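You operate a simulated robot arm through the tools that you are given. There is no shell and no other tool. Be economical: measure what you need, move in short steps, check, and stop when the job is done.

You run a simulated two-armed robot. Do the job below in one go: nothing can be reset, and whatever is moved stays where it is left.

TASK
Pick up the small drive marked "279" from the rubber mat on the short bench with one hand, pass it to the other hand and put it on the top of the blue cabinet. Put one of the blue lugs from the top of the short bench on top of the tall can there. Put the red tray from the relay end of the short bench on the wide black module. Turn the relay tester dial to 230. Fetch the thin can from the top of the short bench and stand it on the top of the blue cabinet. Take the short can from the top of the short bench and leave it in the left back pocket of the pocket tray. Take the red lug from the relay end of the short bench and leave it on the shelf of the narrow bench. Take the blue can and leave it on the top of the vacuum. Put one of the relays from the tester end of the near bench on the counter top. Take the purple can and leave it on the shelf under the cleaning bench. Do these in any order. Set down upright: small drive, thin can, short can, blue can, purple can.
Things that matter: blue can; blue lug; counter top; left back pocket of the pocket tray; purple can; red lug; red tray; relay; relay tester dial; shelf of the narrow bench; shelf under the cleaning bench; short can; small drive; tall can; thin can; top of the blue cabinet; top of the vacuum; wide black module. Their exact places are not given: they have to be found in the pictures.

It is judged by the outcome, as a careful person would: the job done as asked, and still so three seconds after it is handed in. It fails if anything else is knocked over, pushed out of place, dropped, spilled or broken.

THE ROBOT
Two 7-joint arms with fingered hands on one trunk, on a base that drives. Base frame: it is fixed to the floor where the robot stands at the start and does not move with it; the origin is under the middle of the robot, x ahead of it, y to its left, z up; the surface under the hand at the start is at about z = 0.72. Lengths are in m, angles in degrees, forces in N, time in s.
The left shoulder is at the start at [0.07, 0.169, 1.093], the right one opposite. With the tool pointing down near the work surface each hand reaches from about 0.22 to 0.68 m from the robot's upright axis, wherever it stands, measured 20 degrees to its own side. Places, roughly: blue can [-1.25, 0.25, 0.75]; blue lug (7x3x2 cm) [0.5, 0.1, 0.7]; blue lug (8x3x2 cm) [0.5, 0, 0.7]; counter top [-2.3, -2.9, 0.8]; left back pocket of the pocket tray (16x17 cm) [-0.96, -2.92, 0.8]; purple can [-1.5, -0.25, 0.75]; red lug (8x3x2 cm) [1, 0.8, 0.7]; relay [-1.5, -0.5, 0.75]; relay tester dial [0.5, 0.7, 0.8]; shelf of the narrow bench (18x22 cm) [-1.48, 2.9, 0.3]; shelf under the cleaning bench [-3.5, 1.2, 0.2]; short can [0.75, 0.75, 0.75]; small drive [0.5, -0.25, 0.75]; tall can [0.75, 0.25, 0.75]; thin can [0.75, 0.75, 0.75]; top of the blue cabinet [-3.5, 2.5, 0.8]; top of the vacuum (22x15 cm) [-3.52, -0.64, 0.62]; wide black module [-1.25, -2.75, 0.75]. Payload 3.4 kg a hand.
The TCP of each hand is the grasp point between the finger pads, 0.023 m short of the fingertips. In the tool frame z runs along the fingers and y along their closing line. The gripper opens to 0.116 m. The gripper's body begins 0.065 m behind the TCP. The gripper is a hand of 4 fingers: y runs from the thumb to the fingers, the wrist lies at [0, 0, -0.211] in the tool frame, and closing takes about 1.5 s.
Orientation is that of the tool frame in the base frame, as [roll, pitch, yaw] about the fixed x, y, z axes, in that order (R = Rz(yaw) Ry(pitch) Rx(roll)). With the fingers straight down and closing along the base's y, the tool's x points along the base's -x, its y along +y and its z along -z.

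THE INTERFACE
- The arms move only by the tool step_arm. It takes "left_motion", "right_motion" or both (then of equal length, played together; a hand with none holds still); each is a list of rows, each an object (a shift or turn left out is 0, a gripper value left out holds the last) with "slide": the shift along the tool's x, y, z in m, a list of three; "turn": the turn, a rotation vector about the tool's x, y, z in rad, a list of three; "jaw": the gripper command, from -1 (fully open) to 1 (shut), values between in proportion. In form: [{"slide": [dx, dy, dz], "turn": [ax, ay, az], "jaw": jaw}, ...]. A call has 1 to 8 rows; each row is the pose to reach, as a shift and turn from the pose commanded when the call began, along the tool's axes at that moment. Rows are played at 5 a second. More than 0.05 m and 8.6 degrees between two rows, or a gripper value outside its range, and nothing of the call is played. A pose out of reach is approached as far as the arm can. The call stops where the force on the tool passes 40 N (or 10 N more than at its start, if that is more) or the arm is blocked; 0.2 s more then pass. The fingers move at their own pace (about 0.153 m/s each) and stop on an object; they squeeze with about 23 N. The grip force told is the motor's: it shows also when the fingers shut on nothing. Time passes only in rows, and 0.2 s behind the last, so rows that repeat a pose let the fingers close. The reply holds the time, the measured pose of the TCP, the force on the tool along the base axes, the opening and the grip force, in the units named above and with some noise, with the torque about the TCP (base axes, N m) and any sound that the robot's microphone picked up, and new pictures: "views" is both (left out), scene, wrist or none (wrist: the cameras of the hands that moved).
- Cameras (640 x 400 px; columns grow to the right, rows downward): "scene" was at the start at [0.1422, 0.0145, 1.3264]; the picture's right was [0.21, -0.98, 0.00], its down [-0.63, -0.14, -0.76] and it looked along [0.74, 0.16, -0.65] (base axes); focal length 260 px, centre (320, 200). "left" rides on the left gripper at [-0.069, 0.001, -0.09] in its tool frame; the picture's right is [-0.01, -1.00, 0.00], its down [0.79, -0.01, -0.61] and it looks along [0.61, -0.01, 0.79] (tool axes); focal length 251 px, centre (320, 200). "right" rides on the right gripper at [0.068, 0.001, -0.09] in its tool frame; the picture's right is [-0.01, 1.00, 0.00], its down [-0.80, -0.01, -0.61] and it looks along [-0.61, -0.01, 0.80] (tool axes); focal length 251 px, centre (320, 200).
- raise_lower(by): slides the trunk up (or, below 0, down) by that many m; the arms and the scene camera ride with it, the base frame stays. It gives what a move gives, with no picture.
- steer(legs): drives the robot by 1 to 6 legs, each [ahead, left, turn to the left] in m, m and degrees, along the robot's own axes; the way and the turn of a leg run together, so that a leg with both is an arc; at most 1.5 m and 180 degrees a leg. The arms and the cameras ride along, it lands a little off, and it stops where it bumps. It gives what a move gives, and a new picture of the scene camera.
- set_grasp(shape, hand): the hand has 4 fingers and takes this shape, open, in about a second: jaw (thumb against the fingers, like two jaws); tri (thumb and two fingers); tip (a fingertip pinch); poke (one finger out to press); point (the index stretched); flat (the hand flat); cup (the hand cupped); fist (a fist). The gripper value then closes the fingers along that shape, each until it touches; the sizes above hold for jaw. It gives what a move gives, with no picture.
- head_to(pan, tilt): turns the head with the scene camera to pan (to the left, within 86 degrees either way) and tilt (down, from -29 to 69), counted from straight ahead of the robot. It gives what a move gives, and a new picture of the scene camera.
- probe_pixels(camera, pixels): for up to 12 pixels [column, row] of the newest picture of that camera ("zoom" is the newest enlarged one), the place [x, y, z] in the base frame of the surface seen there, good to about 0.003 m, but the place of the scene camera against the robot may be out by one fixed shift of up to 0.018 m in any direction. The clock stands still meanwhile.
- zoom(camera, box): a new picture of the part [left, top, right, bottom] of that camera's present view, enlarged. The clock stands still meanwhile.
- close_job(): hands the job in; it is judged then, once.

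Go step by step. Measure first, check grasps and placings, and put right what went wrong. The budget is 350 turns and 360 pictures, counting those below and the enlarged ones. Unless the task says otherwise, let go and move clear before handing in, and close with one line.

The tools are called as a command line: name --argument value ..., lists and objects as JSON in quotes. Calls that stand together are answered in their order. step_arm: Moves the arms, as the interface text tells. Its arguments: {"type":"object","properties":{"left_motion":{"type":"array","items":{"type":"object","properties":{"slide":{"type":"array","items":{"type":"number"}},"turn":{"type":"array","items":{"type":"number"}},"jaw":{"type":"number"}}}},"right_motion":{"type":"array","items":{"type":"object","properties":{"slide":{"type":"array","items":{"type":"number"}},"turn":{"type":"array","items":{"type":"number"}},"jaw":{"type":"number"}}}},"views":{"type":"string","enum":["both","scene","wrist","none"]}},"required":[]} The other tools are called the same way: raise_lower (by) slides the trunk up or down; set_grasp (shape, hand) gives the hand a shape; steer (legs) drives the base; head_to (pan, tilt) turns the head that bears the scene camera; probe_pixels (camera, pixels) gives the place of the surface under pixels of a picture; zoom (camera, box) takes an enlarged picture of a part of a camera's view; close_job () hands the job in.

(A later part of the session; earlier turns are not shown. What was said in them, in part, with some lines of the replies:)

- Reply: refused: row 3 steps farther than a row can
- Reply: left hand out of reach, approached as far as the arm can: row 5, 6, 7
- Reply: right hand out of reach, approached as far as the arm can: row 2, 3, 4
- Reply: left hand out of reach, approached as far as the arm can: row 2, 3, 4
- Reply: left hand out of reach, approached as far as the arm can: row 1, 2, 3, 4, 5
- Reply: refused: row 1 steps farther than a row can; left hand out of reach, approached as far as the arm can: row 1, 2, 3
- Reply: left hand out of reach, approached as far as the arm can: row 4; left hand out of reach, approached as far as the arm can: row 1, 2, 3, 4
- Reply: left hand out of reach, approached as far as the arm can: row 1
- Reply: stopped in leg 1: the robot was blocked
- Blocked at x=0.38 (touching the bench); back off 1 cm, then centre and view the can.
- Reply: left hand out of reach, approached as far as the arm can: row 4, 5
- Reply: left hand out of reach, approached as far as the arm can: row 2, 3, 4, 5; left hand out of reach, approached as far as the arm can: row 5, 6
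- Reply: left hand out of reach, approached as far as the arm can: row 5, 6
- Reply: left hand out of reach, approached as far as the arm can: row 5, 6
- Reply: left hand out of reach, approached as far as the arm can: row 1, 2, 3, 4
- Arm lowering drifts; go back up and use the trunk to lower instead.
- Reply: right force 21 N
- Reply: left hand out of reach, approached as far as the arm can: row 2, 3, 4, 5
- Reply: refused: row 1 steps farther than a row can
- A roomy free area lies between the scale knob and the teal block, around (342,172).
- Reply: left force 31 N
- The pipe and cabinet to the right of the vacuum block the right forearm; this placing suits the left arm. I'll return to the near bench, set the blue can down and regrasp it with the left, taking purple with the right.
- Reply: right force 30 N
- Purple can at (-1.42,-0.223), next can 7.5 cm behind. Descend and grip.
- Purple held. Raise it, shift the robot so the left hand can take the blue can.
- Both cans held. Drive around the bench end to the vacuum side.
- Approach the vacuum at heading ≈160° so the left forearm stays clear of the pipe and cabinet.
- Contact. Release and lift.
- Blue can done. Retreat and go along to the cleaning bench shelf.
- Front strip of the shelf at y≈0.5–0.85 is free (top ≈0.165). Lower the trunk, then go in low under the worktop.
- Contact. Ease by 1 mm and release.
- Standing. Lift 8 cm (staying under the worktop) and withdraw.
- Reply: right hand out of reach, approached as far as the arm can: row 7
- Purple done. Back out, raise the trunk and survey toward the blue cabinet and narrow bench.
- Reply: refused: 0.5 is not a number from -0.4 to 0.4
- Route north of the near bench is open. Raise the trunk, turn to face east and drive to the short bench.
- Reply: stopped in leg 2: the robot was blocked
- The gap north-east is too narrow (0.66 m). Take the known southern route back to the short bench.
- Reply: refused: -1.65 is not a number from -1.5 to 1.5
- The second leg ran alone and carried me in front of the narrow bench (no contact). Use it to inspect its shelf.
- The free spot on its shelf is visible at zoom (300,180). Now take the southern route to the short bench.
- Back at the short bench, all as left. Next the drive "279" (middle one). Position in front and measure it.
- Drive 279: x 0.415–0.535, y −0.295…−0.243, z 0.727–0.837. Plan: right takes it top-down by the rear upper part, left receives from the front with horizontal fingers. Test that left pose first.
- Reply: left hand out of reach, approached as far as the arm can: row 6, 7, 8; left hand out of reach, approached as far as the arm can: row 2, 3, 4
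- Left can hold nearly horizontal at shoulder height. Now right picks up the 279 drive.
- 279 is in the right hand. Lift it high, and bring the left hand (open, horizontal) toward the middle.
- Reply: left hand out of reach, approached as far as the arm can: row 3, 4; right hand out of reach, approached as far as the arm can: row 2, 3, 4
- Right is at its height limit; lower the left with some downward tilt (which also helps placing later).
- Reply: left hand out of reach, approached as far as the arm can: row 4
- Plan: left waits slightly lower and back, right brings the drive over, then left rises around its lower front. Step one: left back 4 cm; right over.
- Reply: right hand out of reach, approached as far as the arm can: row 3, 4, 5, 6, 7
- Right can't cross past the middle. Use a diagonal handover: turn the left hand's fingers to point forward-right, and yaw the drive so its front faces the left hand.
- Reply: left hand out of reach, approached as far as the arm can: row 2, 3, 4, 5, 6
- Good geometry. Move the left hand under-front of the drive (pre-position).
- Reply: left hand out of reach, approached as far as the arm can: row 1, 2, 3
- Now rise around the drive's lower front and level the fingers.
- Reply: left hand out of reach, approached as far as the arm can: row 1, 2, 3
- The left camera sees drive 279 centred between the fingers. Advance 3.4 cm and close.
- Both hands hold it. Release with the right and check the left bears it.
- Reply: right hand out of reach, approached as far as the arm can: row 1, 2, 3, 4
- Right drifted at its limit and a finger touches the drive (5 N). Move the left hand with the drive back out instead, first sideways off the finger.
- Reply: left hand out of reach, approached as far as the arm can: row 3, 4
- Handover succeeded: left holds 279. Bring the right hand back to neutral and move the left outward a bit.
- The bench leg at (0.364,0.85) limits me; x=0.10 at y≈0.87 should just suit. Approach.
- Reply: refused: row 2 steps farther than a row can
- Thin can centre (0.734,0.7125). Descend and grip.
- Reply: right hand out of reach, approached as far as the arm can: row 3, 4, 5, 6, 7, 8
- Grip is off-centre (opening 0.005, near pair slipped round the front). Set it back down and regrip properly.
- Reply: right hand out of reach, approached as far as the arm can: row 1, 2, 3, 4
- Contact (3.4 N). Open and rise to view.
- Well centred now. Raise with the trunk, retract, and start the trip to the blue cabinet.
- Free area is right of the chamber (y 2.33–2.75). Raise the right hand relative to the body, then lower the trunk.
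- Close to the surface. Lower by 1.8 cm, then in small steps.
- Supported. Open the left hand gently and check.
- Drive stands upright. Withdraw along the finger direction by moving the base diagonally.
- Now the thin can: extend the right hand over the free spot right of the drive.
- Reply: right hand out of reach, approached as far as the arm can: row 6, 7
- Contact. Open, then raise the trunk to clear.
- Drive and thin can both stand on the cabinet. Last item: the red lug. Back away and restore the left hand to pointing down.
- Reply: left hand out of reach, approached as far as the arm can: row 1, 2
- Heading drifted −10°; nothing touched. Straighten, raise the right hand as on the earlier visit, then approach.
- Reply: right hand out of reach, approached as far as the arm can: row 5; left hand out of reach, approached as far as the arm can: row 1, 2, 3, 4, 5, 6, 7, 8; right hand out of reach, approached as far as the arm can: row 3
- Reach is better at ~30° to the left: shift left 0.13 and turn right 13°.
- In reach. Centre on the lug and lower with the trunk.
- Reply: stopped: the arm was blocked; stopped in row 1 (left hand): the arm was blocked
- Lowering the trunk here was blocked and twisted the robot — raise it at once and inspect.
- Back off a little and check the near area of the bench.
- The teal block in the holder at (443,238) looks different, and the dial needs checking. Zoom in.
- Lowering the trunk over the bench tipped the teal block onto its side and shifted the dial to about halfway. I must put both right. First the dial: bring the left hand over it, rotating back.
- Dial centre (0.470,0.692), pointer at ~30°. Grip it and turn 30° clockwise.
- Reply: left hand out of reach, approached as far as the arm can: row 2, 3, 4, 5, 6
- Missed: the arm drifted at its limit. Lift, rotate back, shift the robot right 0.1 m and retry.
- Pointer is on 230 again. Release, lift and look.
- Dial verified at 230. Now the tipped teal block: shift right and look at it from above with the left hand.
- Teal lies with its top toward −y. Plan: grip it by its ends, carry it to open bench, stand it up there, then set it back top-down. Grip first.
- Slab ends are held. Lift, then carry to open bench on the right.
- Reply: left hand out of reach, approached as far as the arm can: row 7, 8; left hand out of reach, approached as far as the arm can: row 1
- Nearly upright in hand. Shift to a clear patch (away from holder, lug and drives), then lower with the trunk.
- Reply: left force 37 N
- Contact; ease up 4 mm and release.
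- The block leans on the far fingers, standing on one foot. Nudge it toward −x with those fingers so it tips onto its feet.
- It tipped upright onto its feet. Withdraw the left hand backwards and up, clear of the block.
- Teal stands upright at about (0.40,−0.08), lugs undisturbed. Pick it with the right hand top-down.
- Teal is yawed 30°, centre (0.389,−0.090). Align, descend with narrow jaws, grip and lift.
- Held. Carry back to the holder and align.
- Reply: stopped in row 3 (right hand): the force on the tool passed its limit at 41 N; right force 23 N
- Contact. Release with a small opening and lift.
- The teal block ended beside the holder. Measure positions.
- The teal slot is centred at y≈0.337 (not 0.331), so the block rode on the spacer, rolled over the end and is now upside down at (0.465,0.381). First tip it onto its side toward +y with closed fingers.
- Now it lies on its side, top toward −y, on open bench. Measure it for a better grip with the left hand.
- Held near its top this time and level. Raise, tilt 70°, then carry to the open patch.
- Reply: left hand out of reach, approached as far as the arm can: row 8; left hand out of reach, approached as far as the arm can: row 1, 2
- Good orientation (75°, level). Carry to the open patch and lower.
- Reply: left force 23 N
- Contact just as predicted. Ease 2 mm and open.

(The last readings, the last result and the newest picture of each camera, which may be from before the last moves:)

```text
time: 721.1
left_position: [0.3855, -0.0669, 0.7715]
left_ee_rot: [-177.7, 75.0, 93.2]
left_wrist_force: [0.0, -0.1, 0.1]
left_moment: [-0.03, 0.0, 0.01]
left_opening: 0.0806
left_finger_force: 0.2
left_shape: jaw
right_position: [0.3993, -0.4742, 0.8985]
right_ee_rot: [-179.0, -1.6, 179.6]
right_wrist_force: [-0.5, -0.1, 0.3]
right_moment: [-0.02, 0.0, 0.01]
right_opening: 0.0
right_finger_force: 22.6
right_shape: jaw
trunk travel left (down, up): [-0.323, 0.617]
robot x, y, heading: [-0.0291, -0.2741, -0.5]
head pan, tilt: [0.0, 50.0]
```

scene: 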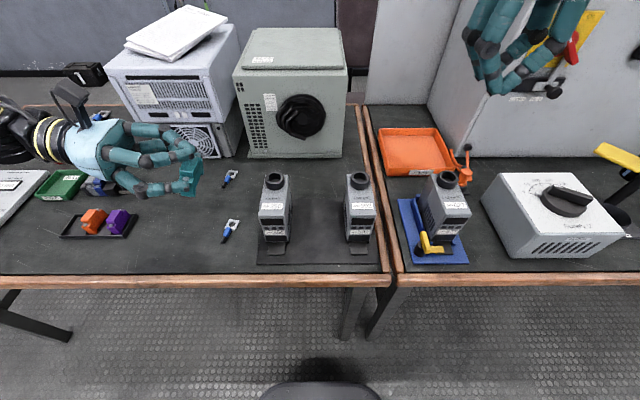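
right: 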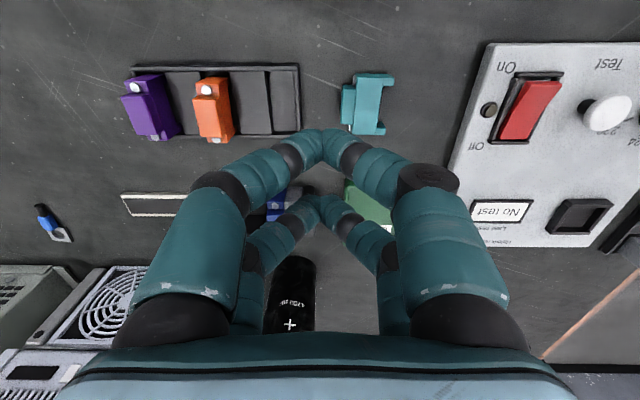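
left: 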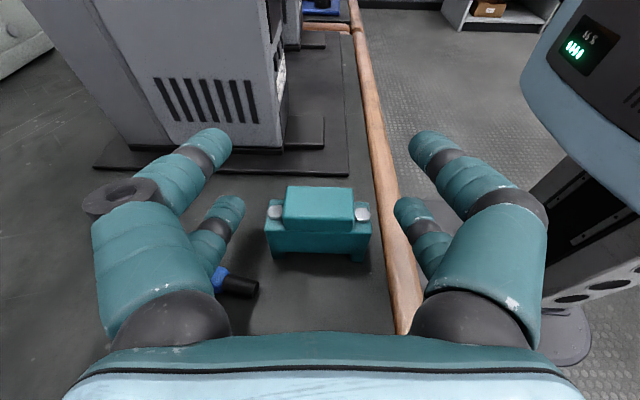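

Perfectly upright now. Withdraw the left hand up and back.

step_arm --left_motion '[{"slide": [-0.012, 0, -0.02]}, {"slide": [-0.025, 0, -0.06]}, {"slide": [-0.03, 0, -0.1]}, {"slide": [-0.03, 0, -0.14]}]' --views "none"

raise_lower --by 0.24

steer --legs '[[0.01, 0.37, 0.5]]'

step_arm --right_motion '[{"slide": [0.01, 0.01, 0.04], "jaw": -0.1}, {"slide": [0.015, 0.02, 0.08]}, {"slide": [0.015, 0.025, 0.12]}, {"slide": [0.015, 0.025, 0.16]}, {"slide": [0.015, 0.025, 0.2]}, {"slide": [0.015, 0.025, 0.22]}]' --views "wrist"

```text
time: 722.1
left_position: [0.3828, 0.0613, 0.8362]
left_ee_rot: [-177.9, 75.0, 93.1]
left_wrist_force: [0.0, -0.9, 0.7]
left_moment: [0.0, 0.0, -0.04]
left_opening: 0.081
left_finger_force: 0.1
left_shape: jaw
right_position: [0.398, -0.4749, 0.8995]
right_ee_rot: [-179.1, -1.6, 179.6]
right_wrist_force: [0.1, -0.7, -0.1]
right_moment: [0.0, -0.06, -0.02]
right_opening: 0.0
right_finger_force: 23.2
right_shape: jaw
trunk travel left (down, up): [-0.323, 0.617]
robot x, y, heading: [-0.0269, -0.2706, -0.4]
head pan, tilt: [0.0, 50.0]
```

```text
time: 724.6
left_position: [0.3841, 0.0601, 1.0763]
left_ee_rot: [-177.7, 75.1, 93.4]
left_wrist_force: [-0.3, 1.1, -0.5]
left_moment: [0.02, -0.01, 0.01]
left_opening: 0.0808
left_finger_force: 0.2
left_shape: jaw
right_position: [0.3992, -0.4728, 1.1382]
right_ee_rot: [-179.0, -1.6, 179.6]
right_wrist_force: [0.5, -0.9, 0.7]
right_moment: [0.01, 0.01, 0.01]
right_opening: 0.0
right_finger_force: 23.0
right_shape: jaw
trunk travel left (down, up): [-0.563, 0.377]
robot x, y, heading: [-0.029, -0.2729, -0.5]
head pan, tilt: [0.0, 50.0]
```

```text
time: 727.0
left_position: [0.3884, 0.4367, 1.0767]
left_ee_rot: [-177.7, 74.9, 94.0]
left_wrist_force: [0.4, 0.1, 0.5]
left_moment: [0.0, 0.01, -0.02]
left_opening: 0.0811
left_finger_force: 0.0
left_shape: jaw
right_position: [0.4114, -0.099, 1.1388]
right_ee_rot: [-179.1, -1.7, -179.7]
right_wrist_force: [-0.3, 0.4, 0.3]
right_moment: [-0.03, 0.0, 0.01]
right_opening: 0.0
right_finger_force: 23.1
right_shape: jaw
trunk travel left (down, up): [-0.563, 0.377]
robot x, y, heading: [-0.016, 0.0981, 0.2]
head pan, tilt: [0.0, 50.0]
```

scene: 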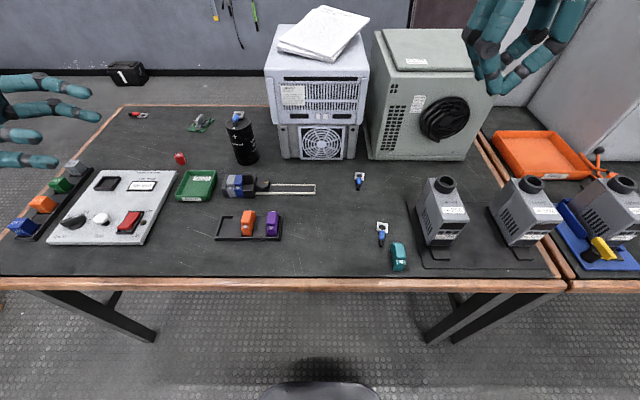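

```text
time: 728.4
left_position: [0.3901, 0.4354, 1.0753]
left_ee_rot: [-177.7, 75.1, 94.0]
left_wrist_force: [-0.4, -0.1, -0.1]
left_moment: [-0.04, -0.01, 0.01]
left_opening: 0.0811
left_finger_force: 0.0
left_shape: jaw
right_position: [0.3891, -0.0773, 0.919]
right_ee_rot: [-179.2, -1.6, -179.8]
right_wrist_force: [0.2, -0.3, 0.0]
right_moment: [0.01, -0.01, 0.0]
right_opening: 0.0628
right_finger_force: 0.0
right_shape: jaw
trunk travel left (down, up): [-0.563, 0.377]
robot x, y, heading: [-0.0169, 0.1013, 0.2]
head pan, tilt: [0.0, 50.0]
```

right: 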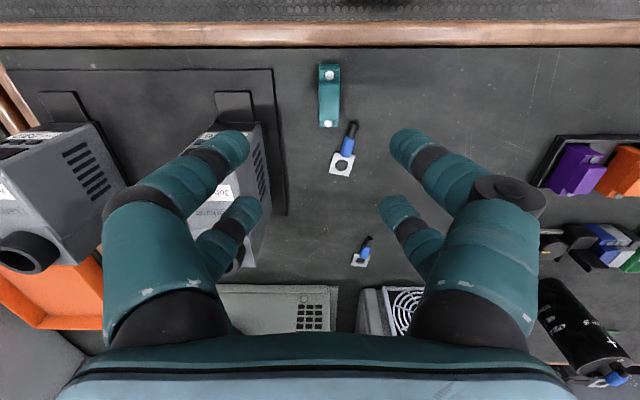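

probe_pixels --camera "right" --pixels '[[330, 75], [328, 123], [329, 98], [320, 98], [338, 98], [354, 130]]'

```text
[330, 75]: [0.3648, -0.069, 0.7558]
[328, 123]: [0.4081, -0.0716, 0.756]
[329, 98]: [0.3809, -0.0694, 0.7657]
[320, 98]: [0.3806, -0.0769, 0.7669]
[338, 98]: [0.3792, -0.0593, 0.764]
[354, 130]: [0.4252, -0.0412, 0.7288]
```

step_arm --right_motion '[{"slide": [0.0026, 0.0076, 0.04], "turn": [0, -0.028, 0], "jaw": 0.25}, {"slide": [0.0026, 0.0076, 0.085], "turn": [0, -0.028, 0]}, {"slide": [0.0026, 0.0076, 0.13], "turn": [0, -0.028, 0]}, {"slide": [0.0026, 0.0076, 0.1705], "turn": [0, -0.028, 0]}, {"slide": [0.0026, 0.0076, 0.1705], "turn": [0, -0.028, 0], "jaw": 1}, {"slide": [0.0026, 0.0076, 0.1705], "turn": [0, -0.028, 0], "jaw": 1}, {"slide": [0.0026, 0.0076, 0.1705], "turn": [0, -0.028, 0], "jaw": 1}]' --views "none"

step_arm --right_motion '[{"slide": [0, 0, -0.04]}, {"slide": [0, 0, -0.08]}, {"slide": [0, 0, -0.12]}]' --views "wrist"

```text
time: 730.0
left_position: [0.3901, 0.4356, 1.0762]
left_ee_rot: [-177.8, 75.0, 94.0]
left_wrist_force: [0.4, -0.5, 0.1]
left_moment: [0.0, -0.02, -0.02]
left_opening: 0.081
left_finger_force: 0.1
left_shape: jaw
right_position: [0.3822, -0.0723, 0.7497]
right_ee_rot: [-179.1, -0.1, -179.7]
right_wrist_force: [-0.1, 0.2, -0.3]
right_moment: [-0.01, 0.02, 0.0]
right_opening: 0.0144
right_finger_force: 22.8
right_shape: jaw
trunk travel left (down, up): [-0.563, 0.377]
robot x, y, heading: [-0.0214, 0.0999, 0.2]
head pan, tilt: [0.0, 50.0]
```

```text
time: 730.8
left_position: [0.3905, 0.4374, 1.0765]
left_ee_rot: [-177.7, 75.1, 94.0]
left_wrist_force: [-0.2, -0.3, -0.2]
left_moment: [0.0, 0.01, -0.01]
left_opening: 0.081
left_finger_force: 0.0
left_shape: jaw
right_position: [0.3816, -0.0714, 0.8684]
right_ee_rot: [-178.9, 0.0, -179.7]
right_wrist_force: [0.2, 0.4, 0.0]
right_moment: [0.0, 0.02, 0.01]
right_opening: 0.0142
right_finger_force: 23.3
right_shape: jaw
trunk travel left (down, up): [-0.563, 0.377]
robot x, y, heading: [-0.0153, 0.1009, 0.1]
head pan, tilt: [0.0, 50.0]
```

right: 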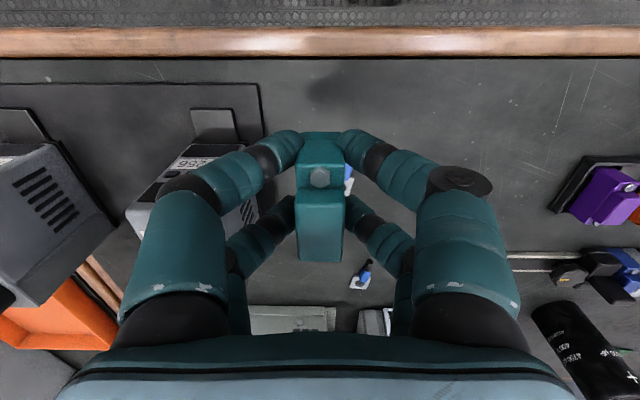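

probe_pixels --camera "right" --pixels '[[319, 178], [320, 205], [320, 240], [300, 230], [341, 230], [303, 160], [336, 160]]'

steer --legs '[[0, 0.36, 0]]'

```text
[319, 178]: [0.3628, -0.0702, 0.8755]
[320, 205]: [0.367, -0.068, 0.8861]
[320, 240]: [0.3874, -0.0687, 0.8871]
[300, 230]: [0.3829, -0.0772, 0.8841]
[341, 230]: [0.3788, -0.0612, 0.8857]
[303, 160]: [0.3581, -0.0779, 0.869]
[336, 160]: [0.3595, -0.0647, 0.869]
```

```text
time: 733.1
left_position: [0.3913, 0.8003, 1.0759]
left_ee_rot: [-177.7, 75.1, 93.6]
left_wrist_force: [-1.1, 0.2, 0.2]
left_moment: [-0.05, 0.0, 0.03]
left_opening: 0.0806
left_finger_force: 0.1
left_shape: jaw
right_position: [0.3791, 0.2928, 0.869]
right_ee_rot: [-179.0, 0.1, -180.0]
right_wrist_force: [0.5, 0.7, 0.0]
right_moment: [0.0, -0.02, -0.04]
right_opening: 0.0143
right_finger_force: 23.0
right_shape: jaw
trunk travel left (down, up): [-0.563, 0.377]
robot x, y, heading: [-0.0154, 0.4658, -0.0]
head pan, tilt: [0.0, 50.0]
```

scene: 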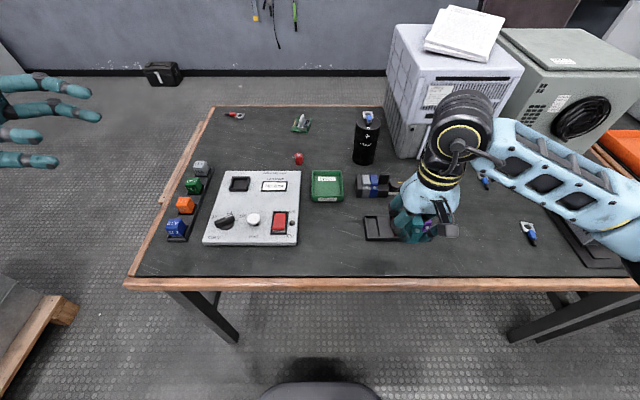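

Block is level and centred in the hand. Target slot centre (0.468,0.338). Move over and lower.

step_arm --right_motion '[{"slide": [-0.03, 0.015, 0]}, {"slide": [-0.06, 0.03, 0]}, {"slide": [-0.086, 0.044, 0]}, {"slide": [-0.086, 0.044, 0.04]}, {"slide": [-0.086, 0.044, 0.08]}, {"slide": [-0.086, 0.044, 0.1]}]' --views "wrist"

```text
time: 734.5
left_position: [0.3894, 0.8006, 1.077]
left_ee_rot: [-177.7, 75.0, 93.7]
left_wrist_force: [0.9, 0.2, 0.0]
left_moment: [0.0, 0.02, -0.02]
left_opening: 0.081
left_finger_force: 0.0
left_shape: jaw
right_position: [0.4646, 0.3328, 0.7666]
right_ee_rot: [-179.1, 0.1, -179.9]
right_wrist_force: [-1.1, -0.1, -0.2]
right_moment: [-0.01, 0.01, 0.04]
right_opening: 0.0139
right_finger_force: 22.9
right_shape: jaw
trunk travel left (down, up): [-0.563, 0.377]
robot x, y, heading: [-0.0195, 0.4642, 0.1]
head pan, tilt: [0.0, 50.0]
```

right: 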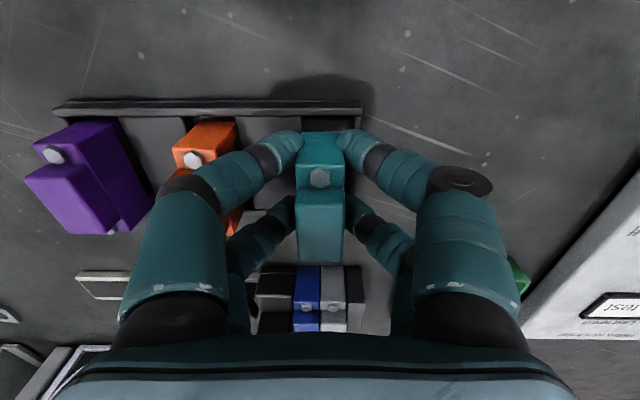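

probe_pixels --camera "right" --pixels '[[360, 108], [350, 120], [357, 125], [262, 130], [280, 125], [298, 230], [341, 230], [192, 160], [319, 178], [345, 112]]'

```text
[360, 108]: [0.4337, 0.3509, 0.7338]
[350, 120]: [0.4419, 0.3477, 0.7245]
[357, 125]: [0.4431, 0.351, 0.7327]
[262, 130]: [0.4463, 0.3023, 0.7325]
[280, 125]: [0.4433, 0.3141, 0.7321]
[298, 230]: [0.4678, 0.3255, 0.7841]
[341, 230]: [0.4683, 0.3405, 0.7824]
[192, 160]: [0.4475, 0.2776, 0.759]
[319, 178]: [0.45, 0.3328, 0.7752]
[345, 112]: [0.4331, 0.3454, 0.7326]
```

step_arm --right_motion '[{"slide": [0.0025, 0.0045, 0]}, {"slide": [0.0025, 0.0045, 0.005]}, {"slide": [0.0025, 0.0045, 0.009]}]' --views "none"

```text
time: 735.3
left_position: [0.39, 0.8001, 1.0764]
left_ee_rot: [-177.8, 75.1, 93.7]
left_wrist_force: [1.3, -0.4, 0.4]
left_moment: [0.03, -0.01, 0.0]
left_opening: 0.0809
left_finger_force: 0.1
left_shape: jaw
right_position: [0.4631, 0.3372, 0.7584]
right_ee_rot: [-179.0, -0.1, -180.0]
right_wrist_force: [-0.3, 0.3, -0.5]
right_moment: [0.02, -0.01, 0.01]
right_opening: 0.0142
right_finger_force: 23.1
right_shape: jaw
trunk travel left (down, up): [-0.563, 0.377]
robot x, y, heading: [-0.0167, 0.4626, -0.1]
head pan, tilt: [0.0, 50.0]
```

Bottom is already below the spacer height without contact — it's in the slot. Lower to touch.

step_arm --right_motion '[{"slide": [0, 0, 0.002]}, {"slide": [0, 0, 0.004]}]' --views "none"

```text
time: 735.9
left_position: [0.3897, 0.8003, 1.0773]
left_ee_rot: [-178.1, 75.0, 93.3]
left_wrist_force: [0.7, -0.2, -0.5]
left_moment: [-0.05, -0.03, -0.01]
left_opening: 0.0811
left_finger_force: 0.1
left_shape: jaw
right_position: [0.4623, 0.3382, 0.756]
right_ee_rot: [-179.0, 0.1, 180.0]
right_wrist_force: [2.1, -2.6, 16.2]
right_moment: [-0.32, 0.16, 0.09]
right_opening: 0.015
right_finger_force: 23.0
right_shape: jaw
trunk travel left (down, up): [-0.563, 0.377]
robot x, y, heading: [-0.0195, 0.467, 0.1]
head pan, tilt: [0.0, 50.0]
```

Seated. Release gently and lift.

step_arm --right_motion '[{"slide": [0, 0, -0.001], "jaw": 0.7}, {"slide": [0, 0, -0.001], "jaw": 0.45}, {"slide": [0, 0, -0.001], "jaw": 0.4}, {"slide": [0, 0, -0.001], "jaw": 0.4}, {"slide": [0, 0, -0.03]}, {"slide": [0, 0, -0.07]}, {"slide": [0, 0, -0.12]}, {"slide": [0, 0, -0.17]}]' --views "wrist"

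```text
time: 737.7
left_position: [0.3901, 0.8016, 1.0774]
left_ee_rot: [-177.8, 75.0, 93.6]
left_wrist_force: [0.3, 0.1, -0.1]
left_moment: [-0.03, -0.02, -0.03]
left_opening: 0.081
left_finger_force: 0.1
left_shape: jaw
right_position: [0.4635, 0.3419, 0.926]
right_ee_rot: [-178.9, 0.0, 180.0]
right_wrist_force: [0.4, 0.8, 0.0]
right_moment: [0.02, 0.02, -0.04]
right_opening: 0.0344
right_finger_force: 0.1
right_shape: jaw
trunk travel left (down, up): [-0.563, 0.377]
robot x, y, heading: [-0.0165, 0.4636, 0.2]
head pan, tilt: [0.0, 50.0]
```

right: 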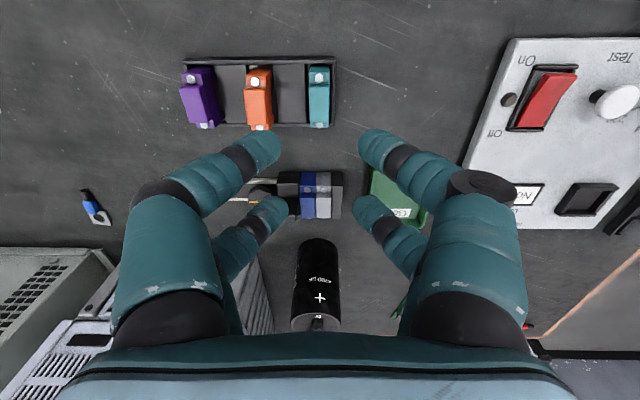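

Teal, orange and purple all stand in their slots again. Now the red lug, keeping the trunk high this time. Restore the left hand, retract the right.

step_arm --left_motion '[{"turn": [0, 0.14, 0]}, {"turn": [0, 0.28, 0]}, {"turn": [0, 0.42, 0]}, {"turn": [0, 0.56, 0]}, {"turn": [0, 0.7, 0]}, {"turn": [0, 0.84, 0]}, {"turn": [0, 0.98, 0]}, {"turn": [0, 1.12, 0]}]' --right_motion '[{"slide": [0.02, 0, -0.03]}, {"slide": [0.04, 0, -0.06]}, {"slide": [0.06, 0, -0.09]}, {"slide": [0.08, 0, -0.12]}, {"slide": [0.1, 0, -0.15]}, {"slide": [0.12, 0, -0.18]}, {"slide": [0.14, 0, -0.2]}, {"slide": [0.14, 0, -0.22]}]' --views "none"

step_arm --left_motion '[{"turn": [0, 0.1, 0]}, {"turn": [0, 0.19, 0]}]' --views "none"

steer --legs '[[0.2, 0.1, 0], [0.17, 0, -20]]'

```text
time: 739.5
left_position: [0.3906, 0.7991, 1.0774]
left_ee_rot: [-179.3, 10.7, 91.7]
left_wrist_force: [-0.2, 0.3, -0.6]
left_moment: [0.03, 0.0, 0.01]
left_opening: 0.081
left_finger_force: 0.1
left_shape: jaw
right_position: [0.3225, 0.3452, 1.1464]
right_ee_rot: [-179.0, -0.1, -180.0]
right_wrist_force: [-0.1, 1.0, 0.6]
right_moment: [0.01, 0.03, 0.01]
right_opening: 0.0346
right_finger_force: 0.1
right_shape: jaw
trunk travel left (down, up): [-0.563, 0.377]
robot x, y, heading: [-0.0162, 0.4631, 0.3]
head pan, tilt: [0.0, 50.0]
```

```text
time: 740.1
left_position: [0.3913, 0.7993, 1.0767]
left_ee_rot: [-179.4, -0.2, 91.6]
left_wrist_force: [0.2, -0.9, -0.2]
left_moment: [-0.01, 0.02, 0.0]
left_opening: 0.081
left_finger_force: 0.1
left_shape: jaw
right_position: [0.3231, 0.3454, 1.1469]
right_ee_rot: [-179.1, 0.0, -180.0]
right_wrist_force: [0.1, -0.3, -0.6]
right_moment: [-0.01, -0.02, 0.0]
right_opening: 0.0345
right_finger_force: 0.0
right_shape: jaw
trunk travel left (down, up): [-0.563, 0.377]
robot x, y, heading: [-0.0198, 0.4672, 0.3]
head pan, tilt: [0.0, 50.0]
```

```text
time: 743.0
left_position: [0.8427, 0.7188, 1.0761]
left_ee_rot: [-179.3, 0.0, 72.2]
left_wrist_force: [-0.5, 0.8, -0.1]
left_moment: [0.02, 0.02, -0.02]
left_opening: 0.0809
left_finger_force: 0.0
left_shape: jaw
right_position: [0.6306, 0.3119, 1.1452]
right_ee_rot: [-179.1, -0.1, 160.7]
right_wrist_force: [-1.1, 0.5, -0.3]
right_moment: [0.0, 0.02, 0.03]
right_opening: 0.0341
right_finger_force: 0.0
right_shape: jaw
trunk travel left (down, up): [-0.563, 0.377]
robot x, y, heading: [0.3458, 0.5431, -19.0]
head pan, tilt: [0.0, 50.0]
stopped in leg 2: the robot was blocked; the commanded pose is now the measured one
```

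scene: 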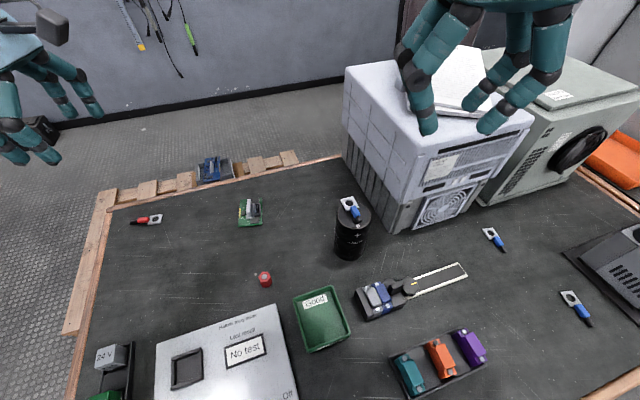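

Base touched the bench and stopped; items all in place. Bring the left hand over the red lug.

steer --legs '[[-0.01, 0, 0]]'

step_arm --left_motion '[{"slide": [0.018, 0.018, 0.028], "turn": [0, 0, -0.03], "jaw": 0}, {"slide": [0.036, 0.037, 0.056], "turn": [0, 0, -0.06]}, {"slide": [0.054, 0.055, 0.084], "turn": [0, 0, -0.09]}, {"slide": [0.072, 0.074, 0.112], "turn": [0, 0, -0.13]}, {"slide": [0.09, 0.092, 0.14], "turn": [0, 0, -0.16]}, {"slide": [0.107, 0.113, 0.17], "turn": [0, 0, -0.19]}]' --views "wrist"

```text
time: 743.8
left_position: [0.8341, 0.7218, 1.0757]
left_ee_rot: [-179.3, -0.1, 72.2]
left_wrist_force: [0.1, 0.1, -0.5]
left_moment: [0.02, 0.02, 0.0]
left_opening: 0.0811
left_finger_force: 0.1
left_shape: jaw
right_position: [0.6205, 0.3169, 1.1461]
right_ee_rot: [-179.1, -0.2, 160.7]
right_wrist_force: [-0.2, 0.6, -0.3]
right_moment: [0.0, -0.01, 0.06]
right_opening: 0.0344
right_finger_force: 0.0
right_shape: jaw
trunk travel left (down, up): [-0.563, 0.377]
robot x, y, heading: [0.3353, 0.5444, -19.2]
head pan, tilt: [0.0, 50.0]
```

scene: 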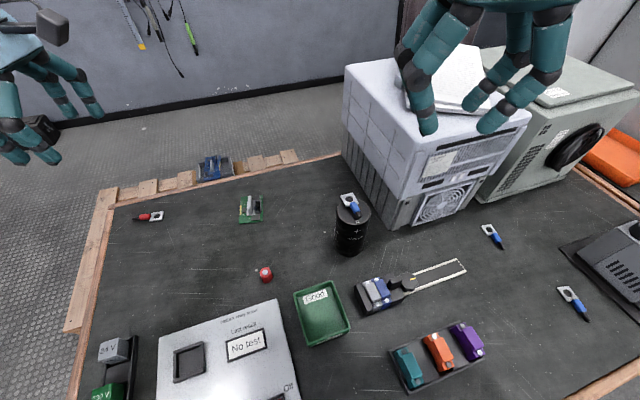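

```text
time: 745.2
left_position: [0.9737, 0.7923, 0.9024]
left_ee_rot: [-179.4, -0.2, 83.2]
left_wrist_force: [-0.4, 0.4, 0.4]
left_moment: [-0.04, 0.0, 0.02]
left_opening: 0.0581
left_finger_force: 0.1
left_shape: jaw
right_position: [0.6208, 0.3157, 1.1463]
right_ee_rot: [-179.0, -0.2, 160.7]
right_wrist_force: [-0.8, 0.5, -0.6]
right_moment: [0.02, 0.02, 0.0]
right_opening: 0.0344
right_finger_force: 0.1
right_shape: jaw
trunk travel left (down, up): [-0.563, 0.377]
robot x, y, heading: [0.3347, 0.5452, -19.4]
head pan, tilt: [0.0, 50.0]
```

left: 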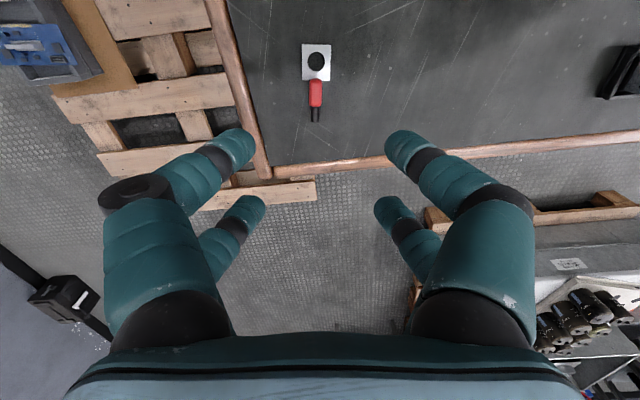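

probe_pixels --camera "left" --pixels '[[315, 118], [315, 105], [315, 92], [316, 80], [316, 47], [304, 62], [328, 62]]'

```text
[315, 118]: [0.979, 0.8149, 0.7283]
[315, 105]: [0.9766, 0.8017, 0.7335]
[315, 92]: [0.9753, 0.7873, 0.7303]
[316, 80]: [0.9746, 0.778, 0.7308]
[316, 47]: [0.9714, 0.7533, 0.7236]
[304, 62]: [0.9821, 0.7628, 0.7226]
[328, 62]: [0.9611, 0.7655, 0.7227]
```

step_arm --left_motion '[{"slide": [-0.0122, 0.002, 0.04]}, {"slide": [-0.0122, 0.002, 0.085]}, {"slide": [-0.0122, 0.002, 0.125]}]' --views "none"

```text
time: 746.0
left_position: [0.9711, 0.7794, 0.7807]
left_ee_rot: [-179.4, -0.2, 83.1]
left_wrist_force: [0.3, 0.0, -0.6]
left_moment: [0.01, 0.01, 0.02]
left_opening: 0.0585
left_finger_force: 0.1
left_shape: jaw
right_position: [0.619, 0.3156, 1.1463]
right_ee_rot: [-179.2, -0.1, 160.8]
right_wrist_force: [-0.3, 0.2, -0.6]
right_moment: [0.0, 0.0, -0.01]
right_opening: 0.0344
right_finger_force: 0.1
right_shape: jaw
trunk travel left (down, up): [-0.563, 0.377]
robot x, y, heading: [0.3351, 0.5438, -19.3]
head pan, tilt: [0.0, 50.0]
```

Within reach. Descend the rest, close and lift.

step_arm --left_motion '[{"slide": [0, 0.004, 0.02]}, {"slide": [0, 0.004, 0.035]}, {"slide": [0, 0.004, 0.035], "jaw": 0.6}, {"slide": [0, 0.004, 0.035], "jaw": 1}, {"slide": [0, 0.004, 0.035], "jaw": 1}, {"slide": [0, 0.004, 0.0], "jaw": 1}, {"slide": [0, 0.004, -0.05]}, {"slide": [0, 0.004, -0.1]}]' --views "wrist"

```text
time: 747.8
left_position: [0.9767, 0.7793, 0.8832]
left_ee_rot: [-179.4, -0.3, 83.1]
left_wrist_force: [-0.1, -0.4, -0.1]
left_moment: [-0.02, 0.0, 0.02]
left_opening: 0.0107
left_finger_force: 23.5
left_shape: jaw
right_position: [0.6177, 0.3153, 1.1465]
right_ee_rot: [-179.1, 0.0, 160.7]
right_wrist_force: [-0.2, 0.0, 0.4]
right_moment: [0.01, 0.01, 0.0]
right_opening: 0.0346
right_finger_force: 0.0
right_shape: jaw
trunk travel left (down, up): [-0.563, 0.377]
robot x, y, heading: [0.3369, 0.5423, -19.1]
head pan, tilt: [0.0, 50.0]
```

left: 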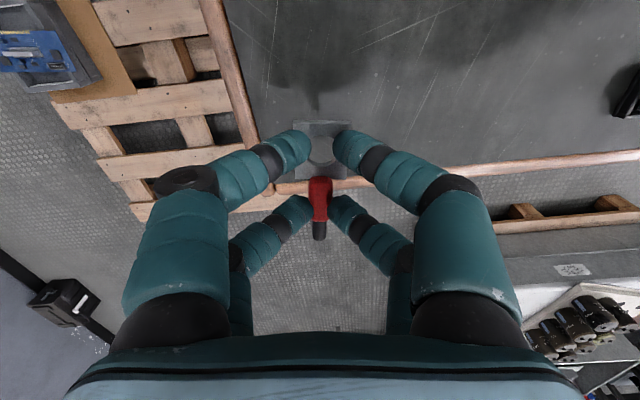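

Red lug held. Lift, back out and take the southern route to the narrow bench.

step_arm --left_motion '[{"slide": [0, 0, -0.05]}, {"slide": [-0.02, -0.03, -0.09]}, {"slide": [-0.03, -0.06, -0.12]}, {"slide": [-0.04, -0.1, -0.14]}, {"slide": [-0.05, -0.14, -0.16]}]' --views "none"

steer --legs '[[-0.6, 0, 0], [0, 0, 19], [0, -1.5, 0], [0, -0.85, 0], [-1.4, 0, 0], [-0.75, 0, 0]]'

```text
refused: row 2 steps farther than a row can; nothing moved
```

```text
time: 773.7
left_position: [-1.9139, -1.1086, 0.8811]
left_ee_rot: [-179.4, -0.2, 100.6]
left_wrist_force: [0.0, -0.5, -0.2]
left_moment: [-0.03, 0.03, -0.02]
left_opening: 0.0109
left_finger_force: 22.8
left_shape: jaw
right_position: [-2.1131, -1.6579, 1.1463]
right_ee_rot: [-179.0, -0.2, 178.3]
right_wrist_force: [-1.0, -0.1, 0.4]
right_moment: [0.01, -0.01, 0.0]
right_opening: 0.0343
right_finger_force: 0.2
right_shape: jaw
trunk travel left (down, up): [-0.563, 0.377]
robot x, y, heading: [-2.4507, -1.5257, -1.8]
head pan, tilt: [0.0, 50.0]
```

scene: 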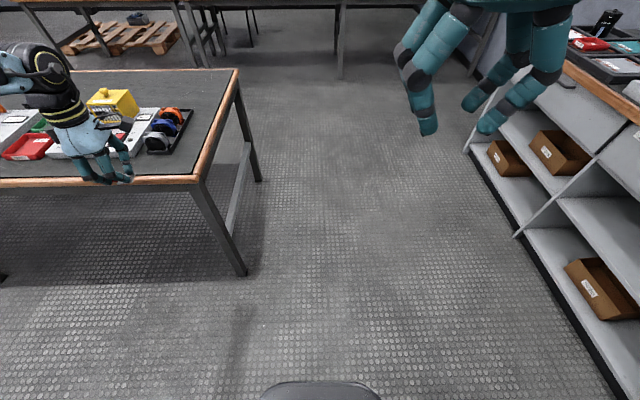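

The lift was refused but the drive ran clear of everything. Raise the left hand now and continue.

step_arm --left_motion '[{"slide": [0, -0.02, -0.04]}, {"slide": [0, -0.04, -0.08]}, {"slide": [0, -0.06, -0.12]}, {"slide": [0, -0.08, -0.16]}]' --views "none"

steer --legs '[[0.0, 0, 1.8], [0, 1.5, 0], [0, 1.5, 0], [0, 1.2, 0]]'

```text
time: 774.7
left_position: [-1.9912, -1.1258, 1.0445]
left_ee_rot: [-179.4, -0.4, 100.7]
left_wrist_force: [-0.3, 0.0, -0.7]
left_moment: [0.0, -0.01, -0.01]
left_opening: 0.0109
left_finger_force: 23.6
left_shape: jaw
right_position: [-2.1143, -1.6599, 1.1463]
right_ee_rot: [-179.2, 0.1, 178.3]
right_wrist_force: [0.7, 0.2, 0.3]
right_moment: [0.0, -0.02, 0.0]
right_opening: 0.0343
right_finger_force: 0.1
right_shape: jaw
trunk travel left (down, up): [-0.563, 0.377]
robot x, y, heading: [-2.4544, -1.5266, -1.6]
head pan, tilt: [0.0, 50.0]
```

```text
time: 795.2
left_position: [-2.0663, 3.0998, 1.0424]
left_ee_rot: [-179.4, -0.2, 103.6]
left_wrist_force: [0.2, 0.2, -0.1]
left_moment: [0.02, 0.0, 0.02]
left_opening: 0.0109
left_finger_force: 22.9
left_shape: jaw
right_position: [-2.1612, 2.5603, 1.1467]
right_ee_rot: [-179.1, 0.0, -178.8]
right_wrist_force: [0.4, 0.2, -0.3]
right_moment: [-0.01, -0.01, 0.02]
right_opening: 0.0347
right_finger_force: 0.0
right_shape: jaw
trunk travel left (down, up): [-0.563, 0.377]
robot x, y, heading: [-2.5095, 2.6748, 1.1]
head pan, tilt: [0.0, 50.0]
```

scene: 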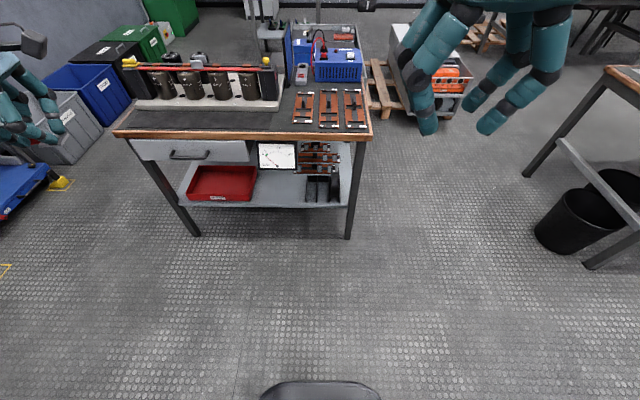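

Lower the trunk fully here in the open and measure the shelf.

raise_lower --by -0.4

raise_lower --by -0.1

head_to --pan 8 --tilt 25

zoom --camera "scene" --box '[180, 130, 460, 300]'

```text
time: 799.0
left_position: [-2.0663, 3.0989, 0.6434]
left_ee_rot: [-179.4, -0.2, 103.7]
left_wrist_force: [-1.5, 0.3, 0.6]
left_moment: [0.02, -0.01, 0.01]
left_opening: 0.0108
left_finger_force: 23.2
left_shape: jaw
right_position: [-2.1627, 2.5596, 0.7453]
right_ee_rot: [-179.1, 0.0, -178.9]
right_wrist_force: [0.4, 0.2, -0.7]
right_moment: [0.0, 0.03, 0.01]
right_opening: 0.0344
right_finger_force: 0.1
right_shape: jaw
trunk travel left (down, up): [-0.163, 0.777]
robot x, y, heading: [-2.505, 2.6736, 1.2]
head pan, tilt: [0.0, 50.0]
```

```text
time: 800.4
left_position: [-2.0642, 3.1001, 0.5436]
left_ee_rot: [-179.3, -0.2, 103.6]
left_wrist_force: [0.2, 0.1, -0.7]
left_moment: [-0.01, 0.01, 0.02]
left_opening: 0.011
left_finger_force: 23.0
left_shape: jaw
right_position: [-2.1616, 2.5608, 0.6458]
right_ee_rot: [-179.0, -0.1, -178.9]
right_wrist_force: [0.3, 0.8, 0.2]
right_moment: [0.02, -0.04, -0.03]
right_opening: 0.0347
right_finger_force: 0.0
right_shape: jaw
trunk travel left (down, up): [-0.063, 0.877]
robot x, y, heading: [-2.5078, 2.6783, 1.2]
head pan, tilt: [0.0, 50.0]
```

```text
time: 801.2
left_position: [-2.0656, 3.0988, 0.5431]
left_ee_rot: [-179.5, -0.2, 103.7]
left_wrist_force: [-0.2, 0.6, 0.1]
left_moment: [-0.01, 0.01, 0.02]
left_opening: 0.0109
left_finger_force: 22.8
left_shape: jaw
right_position: [-2.1622, 2.5601, 0.6468]
right_ee_rot: [-179.1, -0.1, -178.9]
right_wrist_force: [0.0, -0.5, 0.2]
right_moment: [-0.02, 0.0, 0.0]
right_opening: 0.0346
right_finger_force: 0.1
right_shape: jaw
trunk travel left (down, up): [-0.063, 0.877]
robot x, y, heading: [-2.5067, 2.6743, 1.0]
head pan, tilt: [8.0, 25.0]
```

scene: 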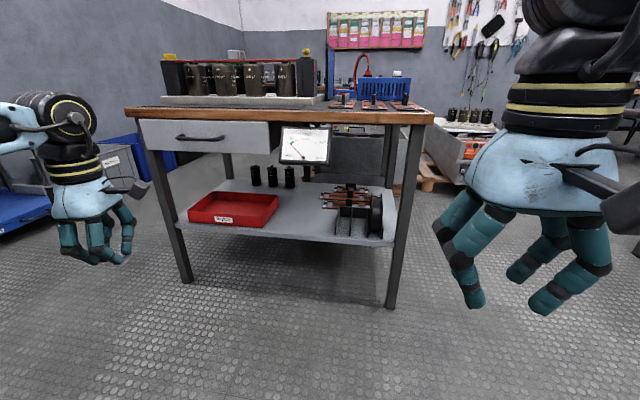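

```text
2.29 times, centred on (320, 215) of scene
```

zoom: 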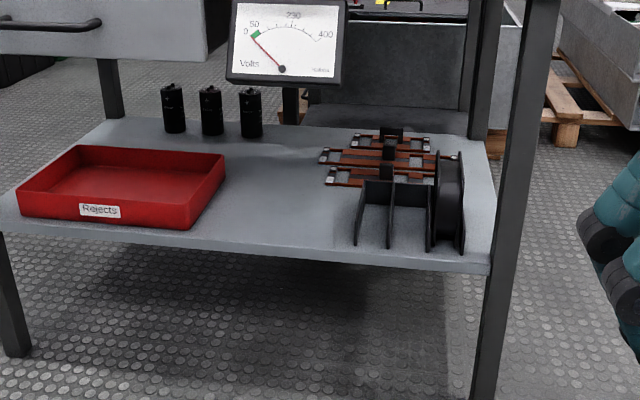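

probe_pixels --camera "zoom" --pixels '[[270, 200], [270, 235], [220, 160], [325, 190], [350, 240], [285, 80], [240, 75], [335, 80], [200, 228], [260, 160], [120, 50], [270, 250]]'

```text
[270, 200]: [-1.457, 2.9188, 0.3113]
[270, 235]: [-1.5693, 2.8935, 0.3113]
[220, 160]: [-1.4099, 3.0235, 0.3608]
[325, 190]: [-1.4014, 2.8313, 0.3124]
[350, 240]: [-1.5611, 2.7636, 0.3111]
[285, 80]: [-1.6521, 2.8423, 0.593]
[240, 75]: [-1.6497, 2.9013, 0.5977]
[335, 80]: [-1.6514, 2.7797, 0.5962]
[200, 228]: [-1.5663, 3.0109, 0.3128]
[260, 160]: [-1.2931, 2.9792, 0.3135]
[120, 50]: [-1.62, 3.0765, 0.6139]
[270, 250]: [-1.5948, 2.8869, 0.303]
```

Spot confirmed at (−1.49,2.90). Tilt the left hand forward 50° in open air.

step_arm --left_motion '[{"turn": [-0.145, 0, 0]}, {"turn": [-0.29, 0, 0]}, {"turn": [-0.435, 0, 0]}, {"turn": [-0.58, 0, 0]}, {"turn": [-0.725, 0, 0]}, {"turn": [-0.87, 0, 0]}]' --views "none"

step_arm --left_motion '[{"slide": [0, -0.02, 0.02]}, {"slide": [0, -0.045, 0.05]}, {"slide": [0, -0.065, 0.08]}]' --views "none"

```text
time: 802.6
left_position: [-2.0655, 3.0977, 0.543]
left_ee_rot: [130.6, -0.1, 103.5]
left_wrist_force: [0.3, 0.0, -0.2]
left_moment: [0.01, 0.0, -0.01]
left_opening: 0.0107
left_finger_force: 23.1
left_shape: jaw
right_position: [-2.161, 2.5602, 0.6462]
right_ee_rot: [-179.1, -0.1, -179.0]
right_wrist_force: [-0.3, -0.7, 0.1]
right_moment: [0.01, -0.02, -0.01]
right_opening: 0.0346
right_finger_force: 0.1
right_shape: jaw
trunk travel left (down, up): [-0.063, 0.877]
robot x, y, heading: [-2.504, 2.6735, 1.3]
head pan, tilt: [8.0, 25.0]
```

```text
time: 803.5
left_position: [-2.0478, 3.1031, 0.4396]
left_ee_rot: [130.8, -0.1, 103.4]
left_wrist_force: [0.0, 0.8, -0.5]
left_moment: [-0.02, 0.02, -0.02]
left_opening: 0.0102
left_finger_force: 23.0
left_shape: jaw
right_position: [-2.1624, 2.559, 0.6453]
right_ee_rot: [-179.1, -0.1, -178.8]
right_wrist_force: [0.4, 0.6, 0.5]
right_moment: [0.0, 0.0, -0.02]
right_opening: 0.0346
right_finger_force: 0.0
right_shape: jaw
trunk travel left (down, up): [-0.063, 0.877]
robot x, y, heading: [-2.5047, 2.6727, 1.1]
head pan, tilt: [8.0, 25.0]
```

Tilt is as wanted. Lower to entry height and drive in toward the shelf.

step_arm --left_motion '[{"slide": [0, -0.03, 0.026]}, {"slide": [0, -0.06, 0.052]}]' --views "none"

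steer --legs '[[0, -0.2, -1.1], [0.42, 0, 0]]'

```text
time: 804.0
left_position: [-2.0495, 3.1034, 0.3605]
left_ee_rot: [130.7, -0.2, 103.5]
left_wrist_force: [0.0, 0.5, -0.3]
left_moment: [0.0, 0.0, 0.0]
left_opening: 0.0085
left_finger_force: 22.9
left_shape: jaw
right_position: [-2.1624, 2.5609, 0.6471]
right_ee_rot: [-179.1, -0.2, -178.7]
right_wrist_force: [0.7, -0.1, -0.5]
right_moment: [-0.01, -0.04, 0.0]
right_opening: 0.0343
right_finger_force: 0.2
right_shape: jaw
trunk travel left (down, up): [-0.063, 0.877]
robot x, y, heading: [-2.5092, 2.6762, 1.1]
head pan, tilt: [8.0, 25.0]
```

```text
time: 807.8
left_position: [-1.6189, 2.898, 0.3617]
left_ee_rot: [130.7, -0.2, 102.7]
left_wrist_force: [0.3, 0.2, -0.1]
left_moment: [0.0, -0.01, 0.01]
left_opening: 0.0083
left_finger_force: 23.0
left_shape: jaw
right_position: [-1.7402, 2.3562, 0.646]
right_ee_rot: [-179.1, -0.1, -179.8]
right_wrist_force: [0.7, -0.6, 0.0]
right_moment: [0.01, -0.01, 0.0]
right_opening: 0.0345
right_finger_force: 0.1
right_shape: jaw
trunk travel left (down, up): [-0.063, 0.877]
robot x, y, heading: [-2.0809, 2.4752, 0.3]
head pan, tilt: [8.0, 25.0]
```

scene: 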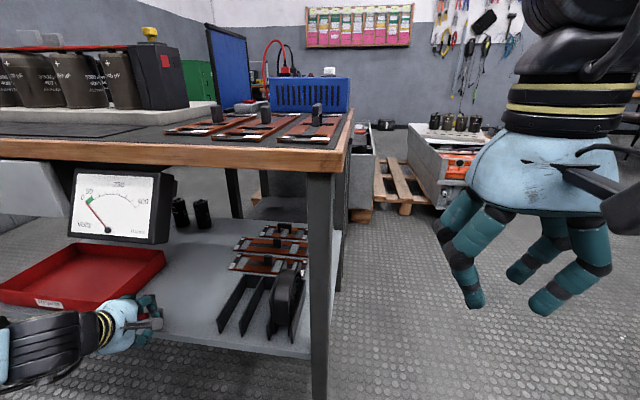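

steer --legs '[[0.12, 0, 0]]'

step_arm --left_motion '[{"slide": [0, -0.01, 0.0085]}, {"slide": [0, -0.018, 0.0155]}, {"slide": [0, -0.022, 0.019]}]' --views "wrist"

```text
time: 809.1
left_position: [-1.4973, 2.8975, 0.3607]
left_ee_rot: [130.6, -0.2, 102.6]
left_wrist_force: [0.2, 0.2, -0.9]
left_moment: [0.03, -0.01, 0.01]
left_opening: 0.0084
left_finger_force: 23.2
left_shape: jaw
right_position: [-1.6177, 2.358, 0.6461]
right_ee_rot: [-179.0, -0.1, -179.8]
right_wrist_force: [-0.2, 0.2, 0.1]
right_moment: [0.0, 0.0, -0.01]
right_opening: 0.0343
right_finger_force: 0.1
right_shape: jaw
trunk travel left (down, up): [-0.063, 0.877]
robot x, y, heading: [-1.9623, 2.4777, 0.2]
head pan, tilt: [8.0, 25.0]
```

scene: 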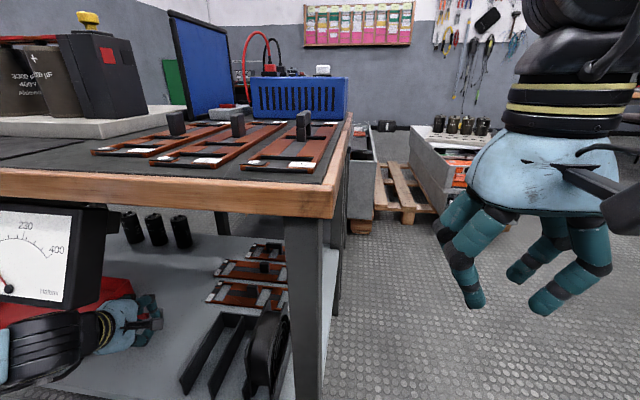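

```text
time: 809.9
left_position: [-1.4969, 2.9001, 0.3302]
left_ee_rot: [130.8, -0.2, 102.6]
left_wrist_force: [0.1, -0.1, -0.9]
left_moment: [-0.03, -0.02, 0.01]
left_opening: 0.0087
left_finger_force: 23.5
left_shape: jaw
right_position: [-1.6192, 2.3571, 0.6453]
right_ee_rot: [-179.2, -0.1, -179.9]
right_wrist_force: [-0.2, 0.4, -0.4]
right_moment: [-0.01, -0.01, 0.03]
right_opening: 0.0345
right_finger_force: 0.1
right_shape: jaw
trunk travel left (down, up): [-0.063, 0.877]
robot x, y, heading: [-1.9607, 2.4791, -0.2]
head pan, tilt: [8.0, 25.0]
```

left: 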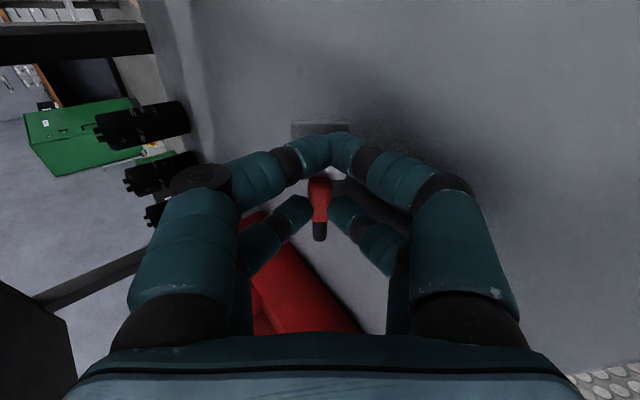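

step_arm --left_motion '[{"slide": [0, -0.003, 0.0026]}, {"slide": [0, -0.006, 0.0052]}, {"slide": [0, -0.009, 0.0078]}]' --views "none"

```text
time: 810.7
left_position: [-1.4974, 2.8982, 0.3235]
left_ee_rot: [130.3, -0.3, 102.6]
left_wrist_force: [-3.0, 2.5, 18.9]
left_moment: [0.12, -0.18, -0.04]
left_opening: 0.0091
left_finger_force: 23.2
left_shape: jaw
right_position: [-1.6204, 2.3552, 0.6482]
right_ee_rot: [-179.2, 0.0, -179.8]
right_wrist_force: [-0.6, -0.3, -0.4]
right_moment: [0.02, 0.01, -0.03]
right_opening: 0.0345
right_finger_force: 0.1
right_shape: jaw
trunk travel left (down, up): [-0.063, 0.877]
robot x, y, heading: [-1.9661, 2.4739, 0.2]
head pan, tilt: [8.0, 25.0]
```

Contact (19 N). Ease 1.5 mm, open, and back the fingers off along their own direction.

step_arm --left_motion '[{"slide": [0, 0.001, -0.001], "jaw": 0.7}, {"slide": [0, 0.001, -0.001], "jaw": 0.3}, {"slide": [0, 0.001, -0.001], "jaw": 0.2}, {"slide": [0, 0.001, -0.03]}, {"slide": [0, 0.001, -0.06]}]' --views "wrist"

```text
time: 811.9
left_position: [-1.5424, 2.8871, 0.3587]
left_ee_rot: [130.9, -0.2, 102.5]
left_wrist_force: [0.3, 0.2, -0.5]
left_moment: [-0.01, 0.0, -0.01]
left_opening: 0.0458
left_finger_force: 0.1
left_shape: jaw
right_position: [-1.6194, 2.3567, 0.6463]
right_ee_rot: [-179.0, -0.2, -179.7]
right_wrist_force: [0.1, -0.3, 0.1]
right_moment: [0.0, 0.02, 0.0]
right_opening: 0.0347
right_finger_force: 0.1
right_shape: jaw
trunk travel left (down, up): [-0.063, 0.877]
robot x, y, heading: [-1.9612, 2.475, 0.2]
head pan, tilt: [8.0, 25.0]
```

left: 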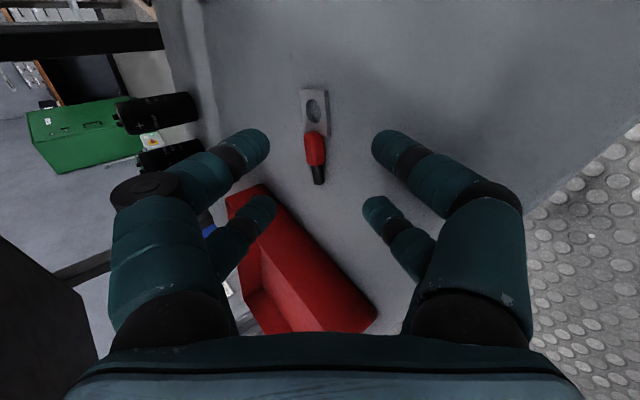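

probe_pixels --camera "left" --pixels '[[314, 105], [316, 150], [318, 178], [350, 100]]'

steer --legs '[[-0.45, 0, 0]]'

```text
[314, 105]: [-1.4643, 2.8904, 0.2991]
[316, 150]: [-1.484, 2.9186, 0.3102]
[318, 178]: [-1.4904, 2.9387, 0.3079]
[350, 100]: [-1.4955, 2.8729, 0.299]
```

```text
time: 814.5
left_position: [-1.9829, 2.8891, 0.3597]
left_ee_rot: [130.8, -0.2, 103.2]
left_wrist_force: [0.2, 1.2, 0.2]
left_moment: [-0.03, -0.04, 0.0]
left_opening: 0.0462
left_finger_force: 0.0
left_shape: jaw
right_position: [-2.0534, 2.357, 0.6465]
right_ee_rot: [-179.1, -0.1, -179.2]
right_wrist_force: [-0.5, -0.4, 0.2]
right_moment: [-0.03, -0.03, 0.02]
right_opening: 0.0347
right_finger_force: 0.2
right_shape: jaw
trunk travel left (down, up): [-0.063, 0.877]
robot x, y, heading: [-2.3984, 2.474, 0.5]
head pan, tilt: [8.0, 25.0]
```

scene: 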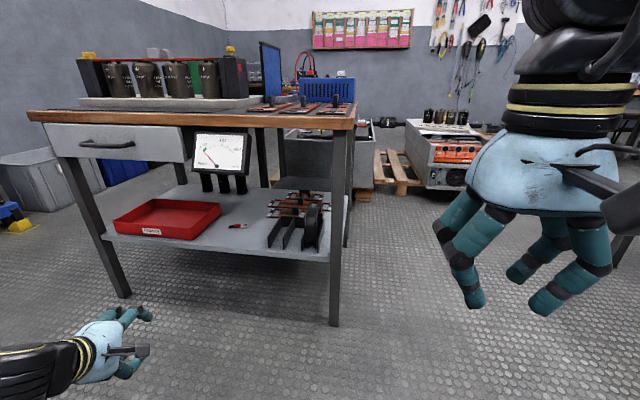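

The lug rests on the narrow bench shelf at about (−1.48, 2.91), and both hands are empty and clear of everything, so I'm handing in.

close_job

```text
The job is handed in.
```

All ten items were done and handed in. While reaching for the red lug, the robot's body came down on the short bench, knocked over the teal block in the relay holder and moved the tester dial. I stood the block back in its slot and turned the dial back to 230, but the tester itself may have shifted by a few millimetres.
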